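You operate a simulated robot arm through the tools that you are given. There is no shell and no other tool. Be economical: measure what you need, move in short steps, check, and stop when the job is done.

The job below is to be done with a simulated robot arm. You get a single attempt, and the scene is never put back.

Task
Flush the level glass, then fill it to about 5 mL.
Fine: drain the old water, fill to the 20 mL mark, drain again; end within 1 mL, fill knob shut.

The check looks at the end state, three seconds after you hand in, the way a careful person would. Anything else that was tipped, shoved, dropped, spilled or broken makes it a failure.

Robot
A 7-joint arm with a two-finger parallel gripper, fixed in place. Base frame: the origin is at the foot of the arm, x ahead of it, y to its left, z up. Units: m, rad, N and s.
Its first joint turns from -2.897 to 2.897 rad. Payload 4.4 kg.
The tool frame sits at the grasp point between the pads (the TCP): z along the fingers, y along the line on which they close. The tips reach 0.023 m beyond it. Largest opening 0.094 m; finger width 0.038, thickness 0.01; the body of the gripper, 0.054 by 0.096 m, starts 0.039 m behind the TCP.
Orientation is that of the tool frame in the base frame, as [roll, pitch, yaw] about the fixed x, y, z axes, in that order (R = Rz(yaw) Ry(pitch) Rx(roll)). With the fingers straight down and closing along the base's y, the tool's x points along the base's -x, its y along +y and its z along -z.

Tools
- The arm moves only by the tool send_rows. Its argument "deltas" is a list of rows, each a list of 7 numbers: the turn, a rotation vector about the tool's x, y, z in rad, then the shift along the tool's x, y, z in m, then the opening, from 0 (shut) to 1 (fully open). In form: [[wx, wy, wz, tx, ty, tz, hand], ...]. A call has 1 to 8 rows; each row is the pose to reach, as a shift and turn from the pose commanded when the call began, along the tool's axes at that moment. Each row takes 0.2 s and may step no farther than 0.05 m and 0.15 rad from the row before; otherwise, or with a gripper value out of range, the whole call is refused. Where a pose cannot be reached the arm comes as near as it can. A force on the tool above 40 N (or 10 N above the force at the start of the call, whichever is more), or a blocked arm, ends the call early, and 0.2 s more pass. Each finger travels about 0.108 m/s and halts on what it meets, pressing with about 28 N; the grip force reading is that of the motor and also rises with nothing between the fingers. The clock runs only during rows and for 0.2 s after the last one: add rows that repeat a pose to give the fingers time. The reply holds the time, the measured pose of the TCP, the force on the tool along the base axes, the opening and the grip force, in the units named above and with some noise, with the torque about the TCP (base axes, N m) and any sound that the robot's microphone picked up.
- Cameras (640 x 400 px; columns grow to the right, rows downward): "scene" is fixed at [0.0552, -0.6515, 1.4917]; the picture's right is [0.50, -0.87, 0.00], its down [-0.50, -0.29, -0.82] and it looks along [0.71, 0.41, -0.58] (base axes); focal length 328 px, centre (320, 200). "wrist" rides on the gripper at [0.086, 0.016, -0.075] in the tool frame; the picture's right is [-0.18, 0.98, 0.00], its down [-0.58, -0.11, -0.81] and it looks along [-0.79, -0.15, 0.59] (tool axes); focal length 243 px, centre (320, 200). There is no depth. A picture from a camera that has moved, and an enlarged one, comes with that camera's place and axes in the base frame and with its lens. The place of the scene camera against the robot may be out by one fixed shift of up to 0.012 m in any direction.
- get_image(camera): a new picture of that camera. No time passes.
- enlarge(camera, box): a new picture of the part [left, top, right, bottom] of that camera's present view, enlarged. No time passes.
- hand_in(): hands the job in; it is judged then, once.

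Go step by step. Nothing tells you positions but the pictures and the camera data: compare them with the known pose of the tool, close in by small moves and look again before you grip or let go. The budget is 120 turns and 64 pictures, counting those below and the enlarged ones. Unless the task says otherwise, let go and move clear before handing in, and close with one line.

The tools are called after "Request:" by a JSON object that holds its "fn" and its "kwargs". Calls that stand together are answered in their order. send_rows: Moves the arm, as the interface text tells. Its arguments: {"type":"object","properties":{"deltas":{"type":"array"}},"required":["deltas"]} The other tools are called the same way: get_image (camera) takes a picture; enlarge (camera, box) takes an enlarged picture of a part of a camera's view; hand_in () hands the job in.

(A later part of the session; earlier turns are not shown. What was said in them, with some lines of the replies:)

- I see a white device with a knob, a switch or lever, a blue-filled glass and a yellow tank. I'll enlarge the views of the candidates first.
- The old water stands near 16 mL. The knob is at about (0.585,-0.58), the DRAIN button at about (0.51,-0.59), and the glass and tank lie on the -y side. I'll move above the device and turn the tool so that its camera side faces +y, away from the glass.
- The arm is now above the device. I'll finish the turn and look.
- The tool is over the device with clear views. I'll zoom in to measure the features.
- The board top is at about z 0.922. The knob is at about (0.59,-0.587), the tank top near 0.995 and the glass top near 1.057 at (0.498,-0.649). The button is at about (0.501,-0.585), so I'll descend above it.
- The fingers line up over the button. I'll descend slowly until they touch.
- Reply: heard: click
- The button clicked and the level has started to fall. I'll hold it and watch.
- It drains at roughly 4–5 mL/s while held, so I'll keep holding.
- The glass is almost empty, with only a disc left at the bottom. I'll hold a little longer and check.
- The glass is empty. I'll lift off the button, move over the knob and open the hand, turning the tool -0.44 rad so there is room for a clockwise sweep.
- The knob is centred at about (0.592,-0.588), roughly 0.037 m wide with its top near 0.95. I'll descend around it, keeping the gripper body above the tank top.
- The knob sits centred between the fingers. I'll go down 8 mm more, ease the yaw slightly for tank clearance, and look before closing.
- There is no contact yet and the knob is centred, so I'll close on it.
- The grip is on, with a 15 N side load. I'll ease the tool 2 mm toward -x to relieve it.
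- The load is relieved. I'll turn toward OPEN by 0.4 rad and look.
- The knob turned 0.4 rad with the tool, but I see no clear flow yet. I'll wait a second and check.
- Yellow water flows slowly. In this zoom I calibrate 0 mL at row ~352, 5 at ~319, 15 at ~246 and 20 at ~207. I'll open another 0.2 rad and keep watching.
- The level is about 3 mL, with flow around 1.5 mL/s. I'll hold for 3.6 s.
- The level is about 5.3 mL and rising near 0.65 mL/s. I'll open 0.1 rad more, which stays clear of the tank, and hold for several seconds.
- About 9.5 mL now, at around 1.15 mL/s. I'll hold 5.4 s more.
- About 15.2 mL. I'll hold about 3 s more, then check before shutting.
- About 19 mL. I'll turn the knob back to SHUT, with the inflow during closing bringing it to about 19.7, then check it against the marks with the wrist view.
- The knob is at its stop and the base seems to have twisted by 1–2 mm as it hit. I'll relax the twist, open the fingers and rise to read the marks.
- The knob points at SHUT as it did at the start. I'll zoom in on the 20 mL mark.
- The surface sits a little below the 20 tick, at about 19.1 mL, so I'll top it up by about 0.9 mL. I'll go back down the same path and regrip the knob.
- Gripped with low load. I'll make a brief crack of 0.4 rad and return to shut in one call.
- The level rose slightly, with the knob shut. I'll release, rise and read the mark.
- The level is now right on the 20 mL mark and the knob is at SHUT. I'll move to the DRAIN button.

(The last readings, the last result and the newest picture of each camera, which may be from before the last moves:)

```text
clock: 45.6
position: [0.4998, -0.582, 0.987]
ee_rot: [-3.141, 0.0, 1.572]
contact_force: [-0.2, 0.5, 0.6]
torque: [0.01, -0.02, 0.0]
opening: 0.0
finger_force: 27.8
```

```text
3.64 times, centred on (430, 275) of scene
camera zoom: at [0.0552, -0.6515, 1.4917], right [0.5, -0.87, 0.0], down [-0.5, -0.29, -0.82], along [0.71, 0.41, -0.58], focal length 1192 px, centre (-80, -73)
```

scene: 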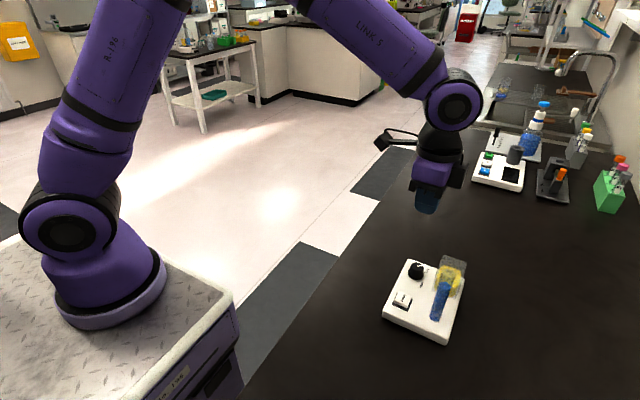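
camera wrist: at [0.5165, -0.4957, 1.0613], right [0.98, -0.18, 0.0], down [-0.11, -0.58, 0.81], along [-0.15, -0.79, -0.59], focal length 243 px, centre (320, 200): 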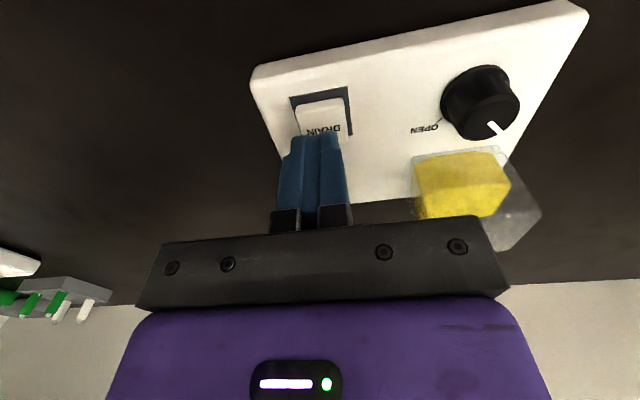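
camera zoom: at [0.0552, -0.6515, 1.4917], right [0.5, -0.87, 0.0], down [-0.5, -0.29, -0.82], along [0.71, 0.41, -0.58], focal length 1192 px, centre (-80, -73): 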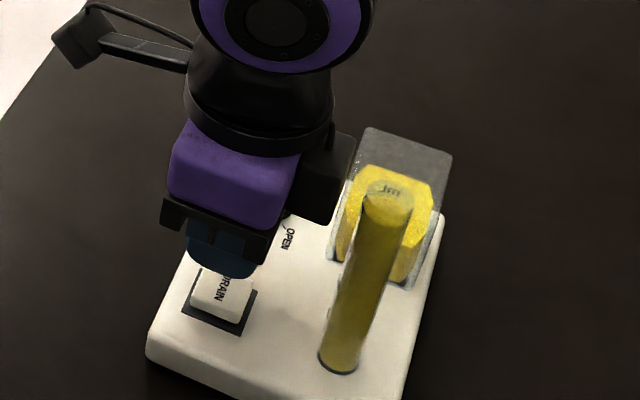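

The level may still be creeping up (about 20.5), so I'll drain now and watch for creep afterwards.

Request:
{"fn": "send_rows", "kwargs": {"deltas": [[0, 0, 0, 0, 0.001, 0.012, 0], [0, 0, 0, 0, 0.001, 0.02, 0], [0, 0, 0, 0, 0.001, 0.026, 0], [0, 0, 0, 0, 0.001, 0.027, 0], [0, 0, 0, 0, 0.001, 0.027, 0], [0, 0, 0, 0, 0.001, 0.027, 0], [0, 0, 0, 0, 0.001, 0.027, 0], [0, 0, 0, 0, 0.001, 0.027, 0]]}}

Request:
{"fn": "enlarge", "kwargs": {"camera": "scene", "box": [370, 220, 490, 330]}}

```text
clock: 47.4
position: [0.5017, -0.5805, 0.9608]
ee_rot: [3.141, 0.002, 1.572]
contact_force: [7.9, -4.3, 17.5]
torque: [-0.13, -0.13, -0.02]
opening: 0.0
finger_force: 27.7
heard: click
```

```text
3.64 times, centred on (430, 275) of scene
camera zoom: at [0.0552, -0.6515, 1.4917], right [0.5, -0.87, 0.0], down [-0.5, -0.29, -0.82], along [0.71, 0.41, -0.58], focal length 1192 px, centre (-80, -73)
```

zoom: 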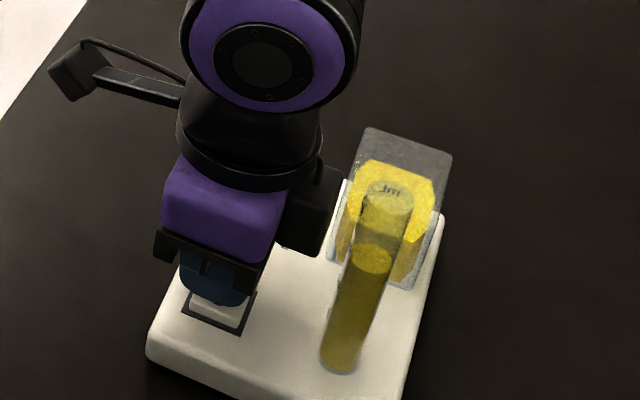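

It is draining. I'll hold until empty.

Request:
{"fn": "send_rows", "kwargs": {"deltas": [[0, 0, 0, 0, 0, 0, 0], [0, 0, 0, 0, 0, 0, 0], [0, 0, 0, 0, 0, 0, 0], [0, 0, 0, 0, 0, 0, 0], [0, 0, 0, 0, 0, 0, 0], [0, 0, 0, 0, 0, 0, 0], [0, 0, 0, 0, 0, 0, 0], [0, 0, 0, 0, 0, 0, 0]]}}

Request:
{"fn": "send_rows", "kwargs": {"deltas": [[0, 0, 0, 0, 0, 0, 0], [0, 0, 0, 0, 0, 0, 0], [0, 0, 0, 0, 0, 0, 0], [0, 0, 0, 0, 0, 0, 0], [0, 0, 0, 0, 0, 0, 0], [0, 0, 0, 0, 0, 0, 0], [0, 0, 0, 0, 0, 0, 0], [0, 0, 0, 0, 0, 0, 0]]}}

Request:
{"fn": "send_rows", "kwargs": {"deltas": [[0, 0, 0, 0, 0, 0, 0], [0, 0, 0, 0, 0, 0, 0], [0, 0, 0, 0, 0, 0, 0], [0, 0, 0, 0, 0, 0, 0], [0, 0, 0, 0, 0, 0, 0], [0, 0, 0, 0, 0, 0, 0], [0, 0, 0, 0, 0, 0, 0], [0, 0, 0, 0, 0, 0, 0]]}}

Request:
{"fn": "send_rows", "kwargs": {"deltas": [[0, 0, 0, 0, 0, 0, 0], [0, 0, 0, 0, 0, 0, 0], [0, 0, 0, 0, 0, 0, 0], [0, 0, 0, 0, 0, 0, 0], [0, 0, 0, 0, 0, 0, 0], [0, 0, 0, 0, 0, 0, 0], [0, 0, 0, 0, 0, 0, 0], [0, 0, 0, 0, 0, 0, 0]]}}

Request:
{"fn": "enlarge", "kwargs": {"camera": "scene", "box": [370, 220, 490, 330]}}

```text
clock: 49.2
position: [0.5011, -0.5809, 0.9618]
ee_rot: [-3.141, -0.001, 1.571]
contact_force: [6.3, -6.1, 20.8]
torque: [-0.21, -0.15, 0.06]
opening: 0.0
finger_force: 28.0
```

```text
clock: 51.0
position: [0.5023, -0.58, 0.9623]
ee_rot: [-3.141, 0.001, 1.569]
contact_force: [2.7, -3.6, 20.2]
torque: [-0.21, -0.06, 0.03]
opening: 0.0002
finger_force: 28.1
```

```text
clock: 52.8
position: [0.501, -0.5805, 0.9612]
ee_rot: [3.141, 0.001, 1.572]
contact_force: [1.4, -1.3, 19.3]
torque: [-0.16, -0.02, 0.01]
opening: 0.0
finger_force: 28.0
```

```text
clock: 54.6
position: [0.5007, -0.5802, 0.9614]
ee_rot: [3.142, -0.001, 1.57]
contact_force: [0.0, -1.3, 19.6]
torque: [-0.09, 0.01, 0.0]
opening: 0.0
finger_force: 28.0
```

```text
3.64 times, centred on (430, 275) of scene
camera zoom: at [0.0552, -0.6515, 1.4917], right [0.5, -0.87, 0.0], down [-0.5, -0.29, -0.82], along [0.71, 0.41, -0.58], focal length 1192 px, centre (-80, -73)
```

zoom: 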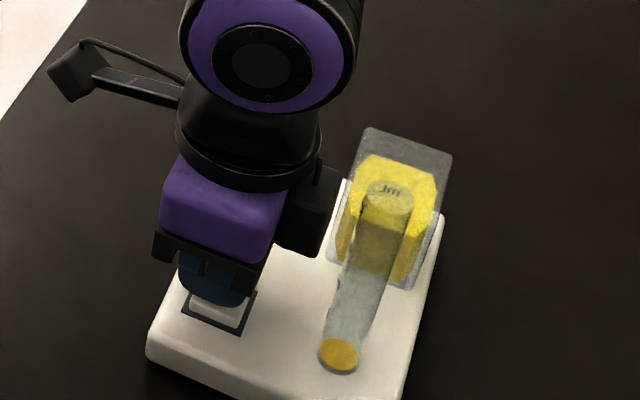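

Drained. I'll lift off the button, go back over the knob, wait a moment and check for creep.

Request:
{"fn": "send_rows", "kwargs": {"deltas": [[0, 0, 0, 0, 0, -0.03, 0], [0, 0, 0, 0, 0, -0.07, 0], [0, 0, -0.11, -0.002, 0.03, -0.105, 0.2], [0, 0, -0.22, -0.005, 0.06, -0.105, 0.4], [0, 0, -0.34, -0.0085, 0.088, -0.105, 0.6], [0, 0, -0.34, -0.0085, 0.088, -0.105, 0.6]]}}

Request:
{"fn": "enlarge", "kwargs": {"camera": "wrist", "box": [150, 0, 450, 190]}}

Request:
{"fn": "send_rows", "kwargs": {"deltas": [[0, 0, 0, 0, 0, 0, 0.6], [0, 0, 0, 0, 0, 0, 0.6], [0, 0, 0, 0, 0, 0, 0.6], [0, 0, 0, 0, 0, 0, 0.6], [0, 0, 0, 0, 0, 0, 0.6], [0, 0, 0, 0, 0, 0, 0.6], [0, 0, 0, 0, 0, 0, 0.6], [0, 0, 0, 0, 0, 0, 0.6]]}}

Request:
{"fn": "enlarge", "kwargs": {"camera": "wrist", "box": [150, 0, 450, 190]}}

```text
clock: 56.0
position: [0.5877, -0.5904, 1.0662]
ee_rot: [-3.142, 0.0, 1.913]
contact_force: [-0.1, -0.6, -0.2]
torque: [-0.01, -0.01, 0.02]
opening: 0.0566
finger_force: 0.0
```

```text
2.11 times, centred on (300, 95) of wrist
camera zoom: at [0.5739, -0.5034, 1.1401], right [0.99, 0.16, 0.0], down [0.09, -0.58, 0.81], along [0.13, -0.8, -0.59], focal length 511 px, centre (362, 421)
```

zoom: 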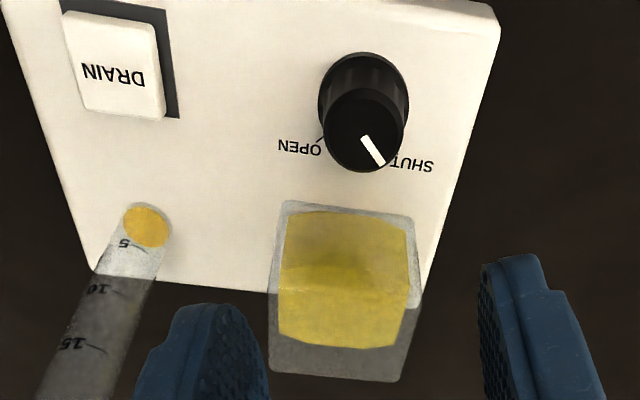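

```text
clock: 57.8
position: [0.5881, -0.5897, 1.0659]
ee_rot: [-3.141, -0.001, 1.912]
contact_force: [-0.1, 0.0, -0.1]
torque: [0.04, 0.02, -0.02]
opening: 0.0559
finger_force: 0.0
```

```text
2.11 times, centred on (300, 95) of wrist
camera zoom: at [0.5739, -0.5034, 1.14], right [0.99, 0.15, 0.0], down [0.09, -0.58, 0.81], along [0.12, -0.8, -0.59], focal length 511 px, centre (362, 421)
```

zoom: 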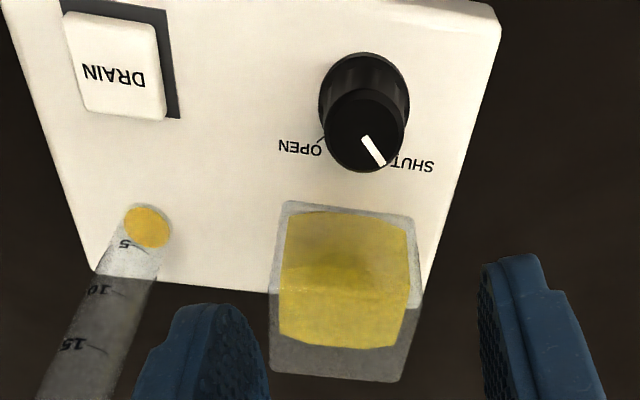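

There is no visible creep and the tool is centred over the knob. I'll descend and grip.

Request:
{"fn": "send_rows", "kwargs": {"deltas": [[0, 0, 0, 0, 0, 0.04, 0.6], [0, 0, 0, 0, 0, 0.08, 0.6], [0, 0, 0, 0, 0, 0.1, 0.6], [0, 0, 0, 0, 0, 0.108, 0.6], [0, 0, 0, 0, 0, 0.108, 0.45], [0, 0, 0, 0, 0, 0.108, 0.3], [0, 0, 0, 0, 0, 0.108, 0.25], [0, 0, 0, 0, 0, 0.108, 0.25]]}}

```text
clock: 59.6
position: [0.5901, -0.5891, 0.9596]
ee_rot: [3.141, 0.0, 1.911]
contact_force: [7.3, 2.3, -0.1]
torque: [-0.35, 0.03, -0.01]
opening: 0.0295
finger_force: 28.1
```

Gripped. I'll open by 0.6 rad and hold briefly.

Request:
{"fn": "send_rows", "kwargs": {"deltas": [[0, 0, 0.15, 0, 0, 0, 0.25], [0, 0, 0.3, 0, 0, 0, 0.25], [0, 0, 0.45, 0, 0, 0, 0.25], [0, 0, 0.6, 0, 0, 0, 0.25], [0, 0, 0.6, 0, 0, 0, 0.25], [0, 0, 0.6, 0, 0, 0, 0.25], [0, 0, 0.6, 0, 0, 0, 0.25], [0, 0, 0.6, 0, 0, 0, 0.25]]}}

Request:
{"fn": "enlarge", "kwargs": {"camera": "scene", "box": [370, 220, 490, 330]}}

```text
clock: 61.4
position: [0.5876, -0.5904, 0.9595]
ee_rot: [3.141, -0.001, 1.31]
contact_force: [-22.9, 2.3, 19.9]
torque: [0.03, 0.53, 0.06]
opening: 0.0299
finger_force: 28.1
```

```text
3.64 times, centred on (430, 275) of scene
camera zoom: at [0.0552, -0.6515, 1.4917], right [0.5, -0.87, 0.0], down [-0.5, -0.29, -0.82], along [0.71, 0.41, -0.58], focal length 1192 px, centre (-80, -73)
```

zoom: 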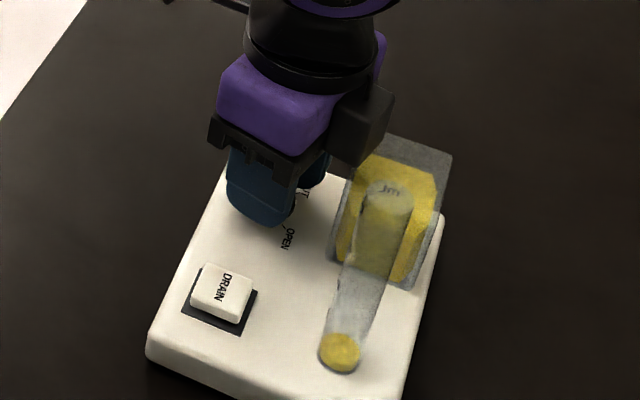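

The level is about 1 mL. There is some side load, so I'll shift 2 mm toward -x while holding for another 1.8 s.

Request:
{"fn": "send_rows", "kwargs": {"deltas": [[0, 0, 0, 0, -0.001, 0, 0.25], [0, 0, 0, 0, -0.002, -0.0005, 0.25], [0, 0, 0, 0, -0.002, -0.001, 0.25], [0, 0, 0, 0, -0.002, -0.001, 0.25], [0, 0, 0, 0, -0.002, -0.001, 0.25], [0, 0, 0, 0, -0.002, -0.001, 0.25], [0, 0, 0, 0, -0.002, -0.001, 0.25], [0, 0, 0, 0, -0.002, -0.001, 0.25]]}}

Request:
{"fn": "enlarge", "kwargs": {"camera": "scene", "box": [370, 220, 490, 330]}}

```text
clock: 63.2
position: [0.5854, -0.5901, 0.959]
ee_rot: [3.14, -0.001, 1.311]
contact_force: [-8.2, -12.2, 3.9]
torque: [-0.34, 0.41, 0.02]
opening: 0.0298
finger_force: 27.5
```

```text
3.64 times, centred on (430, 275) of scene
camera zoom: at [0.0552, -0.6515, 1.4917], right [0.5, -0.87, 0.0], down [-0.5, -0.29, -0.82], along [0.71, 0.41, -0.58], focal length 1192 px, centre (-80, -73)
```

zoom: 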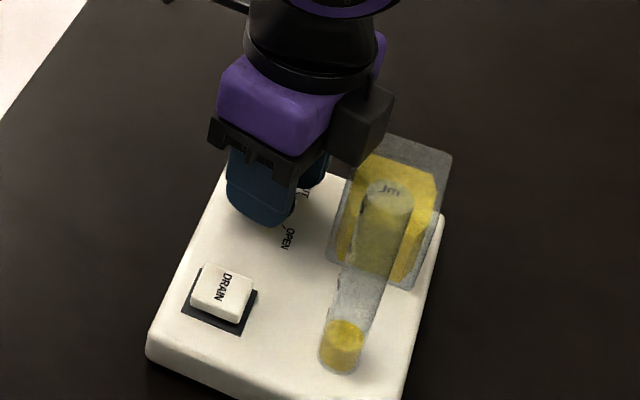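

About 3.4 mL now. I'll start closing, with the rest coming in during the close, then read the marks.

Request:
{"fn": "send_rows", "kwargs": {"deltas": [[0, 0, 0, 0, 0, 0, 0.25], [0, 0, -0.14, 0, 0, 0, 0.25], [0, 0, -0.28, 0, 0, 0, 0.25], [0, 0, -0.42, 0, 0, 0, 0.25], [0, 0, -0.55, 0, 0, 0, 0.25], [0, 0, -0.605, 0, 0, 0, 0.25]]}}

Request:
{"fn": "enlarge", "kwargs": {"camera": "wrist", "box": [70, 150, 270, 290]}}

```text
clock: 64.6
position: [0.5892, -0.5888, 0.9597]
ee_rot: [3.141, -0.001, 1.919]
contact_force: [8.9, -8.2, 8.4]
torque: [-0.03, 0.15, -0.02]
opening: 0.0295
finger_force: 28.2
```

```text
2.86 times, centred on (170, 220) of wrist
camera zoom: at [0.5743, -0.5027, 1.0337], right [0.99, 0.16, 0.0], down [0.1, -0.58, 0.81], along [0.13, -0.8, -0.59], focal length 693 px, centre (749, 143)
```

zoom: 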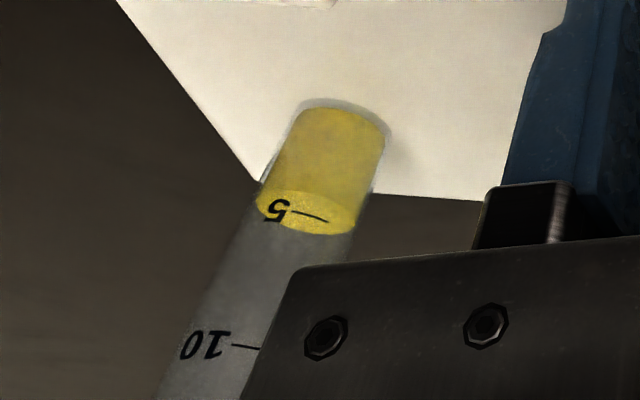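

The level is about 4.3 mL. A short crack should add about 0.5 mL.

Request:
{"fn": "send_rows", "kwargs": {"deltas": [[0, 0, 0.14, 0, 0, 0, 0.25], [0, 0, 0.28, 0, 0, 0, 0.25], [0, 0, 0.41, 0, 0, 0, 0.25], [0, 0, 0.41, 0, 0, 0, 0.25], [0, 0, 0.28, 0, 0, 0, 0.25], [0, 0, 0.14, 0, 0, 0, 0.25], [0, 0, 0, 0, 0, 0, 0.25], [0, 0, -0.005, 0, 0, 0, 0.25]]}}

Request:
{"fn": "enlarge", "kwargs": {"camera": "wrist", "box": [70, 150, 270, 290]}}

```text
clock: 66.4
position: [0.5878, -0.5893, 0.9591]
ee_rot: [-3.141, 0.001, 1.924]
contact_force: [16.2, -13.1, 10.9]
torque: [-0.39, -0.16, -0.12]
opening: 0.0296
finger_force: 28.2
```

```text
2.86 times, centred on (170, 220) of wrist
camera zoom: at [0.5736, -0.5022, 1.0335], right [0.99, 0.17, 0.0], down [0.1, -0.58, 0.81], along [0.14, -0.8, -0.59], focal length 693 px, centre (749, 143)
```

zoom: 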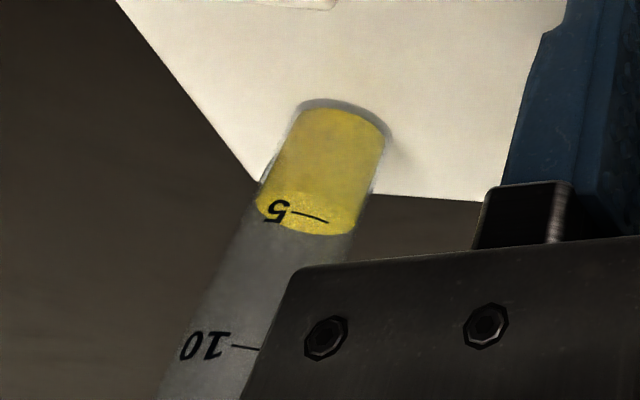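

The level hasn't visibly changed, so there may be a flow delay. I'll relax the twist, wait, and look again.

Request:
{"fn": "send_rows", "kwargs": {"deltas": [[0, 0, 0.005, 0, 0, 0, 0.25], [0, 0, 0.005, 0, 0, 0, 0.25], [0, 0, 0.005, 0, 0, 0, 0.25], [0, 0, 0.005, 0, 0, 0, 0.25], [0, 0, 0.005, 0, 0, 0, 0.25], [0, 0, 0.005, 0, 0, 0, 0.25], [0, 0, 0.005, 0, 0, 0, 0.25], [0, 0, 0.005, 0, 0, 0, 0.25]]}}

Request:
{"fn": "enlarge", "kwargs": {"camera": "wrist", "box": [70, 150, 270, 290]}}

```text
clock: 68.2
position: [0.588, -0.5891, 0.9591]
ee_rot: [3.141, 0.001, 1.917]
contact_force: [17.2, -1.9, 6.4]
torque: [0.08, -0.36, -0.04]
opening: 0.0299
finger_force: 28.8
```

```text
2.86 times, centred on (170, 220) of wrist
camera zoom: at [0.5741, -0.502, 1.0336], right [0.99, 0.16, 0.0], down [0.09, -0.58, 0.81], along [0.13, -0.8, -0.59], focal length 693 px, centre (749, 143)
```

zoom: 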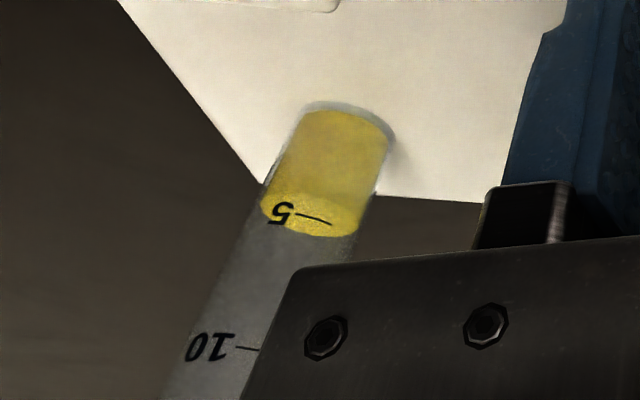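

No change, so the first 0.3 rad or so is a dead zone. I'll do a slightly larger crack.

Request:
{"fn": "send_rows", "kwargs": {"deltas": [[0, 0, 0.15, 0, 0, 0, 0.25], [0, 0, 0.3, 0, 0, 0, 0.25], [0, 0, 0.45, 0, 0, 0, 0.25], [0, 0, 0.45, 0, 0, 0, 0.25], [0, 0, 0.45, 0, 0, 0, 0.25], [0, 0, 0.3, 0, 0, 0, 0.25], [0, 0, 0.15, 0, 0, 0, 0.25], [0, 0, 0, 0, 0, 0, 0.25]]}}

Request:
{"fn": "enlarge", "kwargs": {"camera": "wrist", "box": [70, 150, 270, 290]}}

```text
clock: 70.0
position: [0.5875, -0.5874, 0.958]
ee_rot: [3.141, 0.0, 1.918]
contact_force: [15.4, 2.5, 3.0]
torque: [0.06, -0.5, -0.06]
opening: 0.0297
finger_force: 28.1
```

```text
2.86 times, centred on (170, 220) of wrist
camera zoom: at [0.5738, -0.5021, 1.0336], right [0.99, 0.16, 0.0], down [0.1, -0.58, 0.81], along [0.13, -0.8, -0.59], focal length 693 px, centre (749, 143)
```

zoom: 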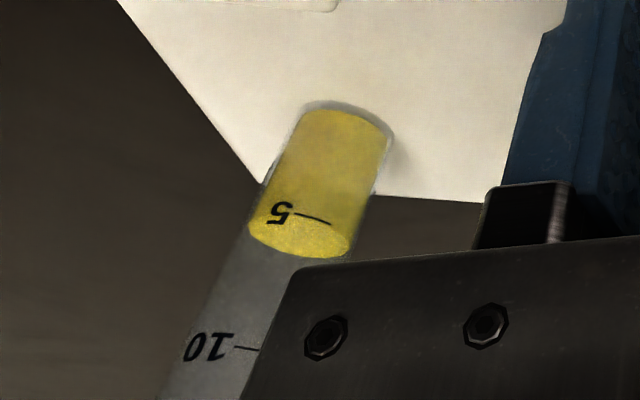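

The level is right at the 5 mL mark. I'll release, rise clear, and check shut position and creep.

Request:
{"fn": "send_rows", "kwargs": {"deltas": [[0, 0, 0, 0, 0, 0, 0.4], [0, 0, 0, 0, 0, 0, 0.6], [0, 0, 0, 0, 0, 0, 0.6], [0, 0, 0, 0, 0, -0.04, 0.6], [0, 0, 0, 0, 0, -0.08, 0.6], [0, 0, 0, 0, 0, -0.11, 0.6]]}}

Request:
{"fn": "enlarge", "kwargs": {"camera": "wrist", "box": [150, 0, 450, 190]}}

Request:
{"fn": "send_rows", "kwargs": {"deltas": [[0, 0, 0, 0, 0, 0, 0.6], [0, 0, 0, 0, 0, 0, 0.6], [0, 0, 0, 0, 0, 0, 0.6], [0, 0, 0, 0, 0, 0, 0.6], [0, 0, 0, 0, 0, 0, 0.6], [0, 0, 0, 0, 0, 0, 0.6], [0, 0, 0, 0, 0, 0, 0.6], [0, 0, 0, 0, 0, 0, 0.6]]}}

Request:
{"fn": "send_rows", "kwargs": {"deltas": [[0, 0, 0, 0, 0, 0, 0.6], [0, 0, 0, 0, 0, 0, 0.6], [0, 0, 0, 0, 0, 0, 0.6], [0, 0, 0, 0, 0, 0, 0.6], [0, 0, 0, 0, 0, 0, 0.6], [0, 0, 0, 0, 0, 0, 0.6], [0, 0, 0, 0, 0, 0, 0.6], [0, 0, 0, 0, 0, 0, 0.6]]}}

Request:
{"fn": "enlarge", "kwargs": {"camera": "wrist", "box": [150, 0, 450, 190]}}

```text
clock: 71.4
position: [0.5871, -0.5852, 1.0716]
ee_rot: [3.14, 0.0, 1.915]
contact_force: [0.2, 0.7, -1.2]
torque: [0.02, -0.01, -0.01]
opening: 0.0565
finger_force: 0.0
```

```text
2.11 times, centred on (300, 95) of wrist
camera zoom: at [0.5727, -0.5002, 1.1462], right [0.99, 0.16, 0.0], down [0.09, -0.58, 0.81], along [0.13, -0.8, -0.59], focal length 511 px, centre (362, 421)
```

zoom: 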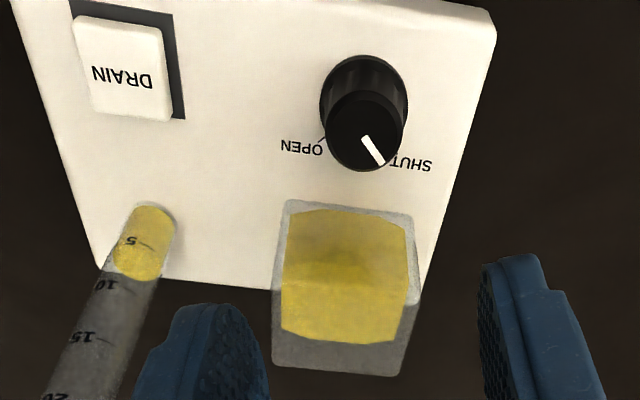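

```text
clock: 73.2
position: [0.5866, -0.5857, 1.072]
ee_rot: [-3.14, -0.001, 1.917]
contact_force: [-0.3, -0.1, -0.3]
torque: [0.0, 0.04, -0.01]
opening: 0.0563
finger_force: 0.1
```

```text
clock: 75.0
position: [0.5867, -0.5862, 1.0715]
ee_rot: [3.14, 0.001, 1.917]
contact_force: [0.1, 0.3, 0.0]
torque: [0.04, -0.02, 0.03]
opening: 0.0563
finger_force: 0.1
```

```text
2.11 times, centred on (300, 95) of wrist
camera zoom: at [0.5725, -0.4999, 1.1464], right [0.99, 0.16, 0.0], down [0.09, -0.58, 0.81], along [0.13, -0.8, -0.59], focal length 511 px, centre (362, 421)
```

zoom: 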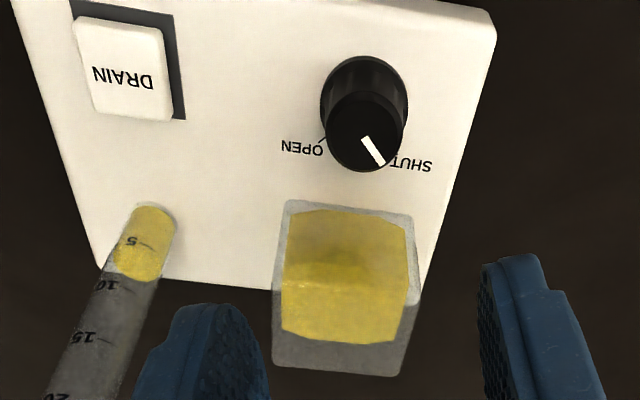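

The knob is shut and the level looks steady. I'll take one close reading and a scene check.

Request:
{"fn": "enlarge", "kwargs": {"camera": "wrist", "box": [180, 80, 260, 150]}}

Request:
{"fn": "enlarge", "kwargs": {"camera": "scene", "box": [370, 220, 490, 330]}}

```text
5.71 times, centred on (220, 115) of wrist
camera zoom: at [0.5725, -0.4999, 1.1464], right [0.99, 0.16, 0.0], down [0.09, -0.58, 0.81], along [0.13, -0.8, -0.59], focal length 1386 px, centre (891, 686)
```

zoom: 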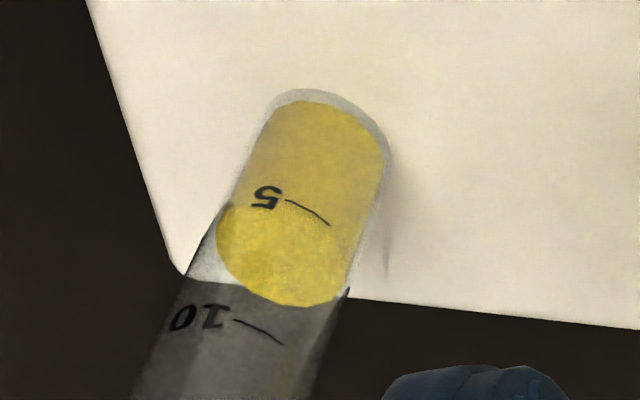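

```text
3.64 times, centred on (430, 275) of scene
camera zoom: at [0.0552, -0.6515, 1.4917], right [0.5, -0.87, 0.0], down [-0.5, -0.29, -0.82], along [0.71, 0.41, -0.58], focal length 1192 px, centre (-80, -73)
```

zoom: 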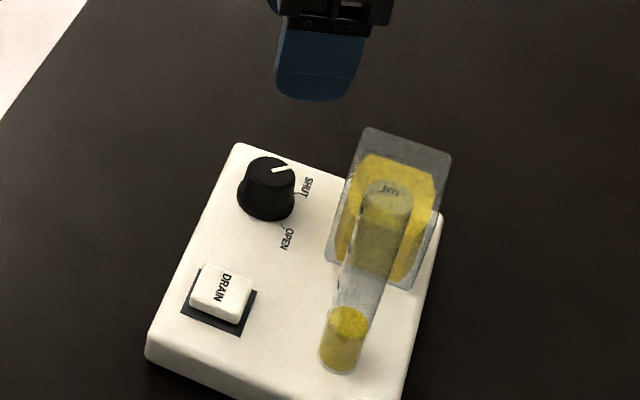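

The level reads about 5 mL and is steady. The knob is on SHUT and the gripper is clear, so I'm handing in.

Request:
{"fn": "hand_in", "kwargs": {}}

```text
The job is handed in.
```

I drained the old water, filled the level glass to the 20 mL mark, drained it again and refilled it to about 5 mL with the fill knob shut; the base twisted by 1–3 mm when the knob met its stop, and the 20 mL fill may have crept to about 20.5 mL before draining.
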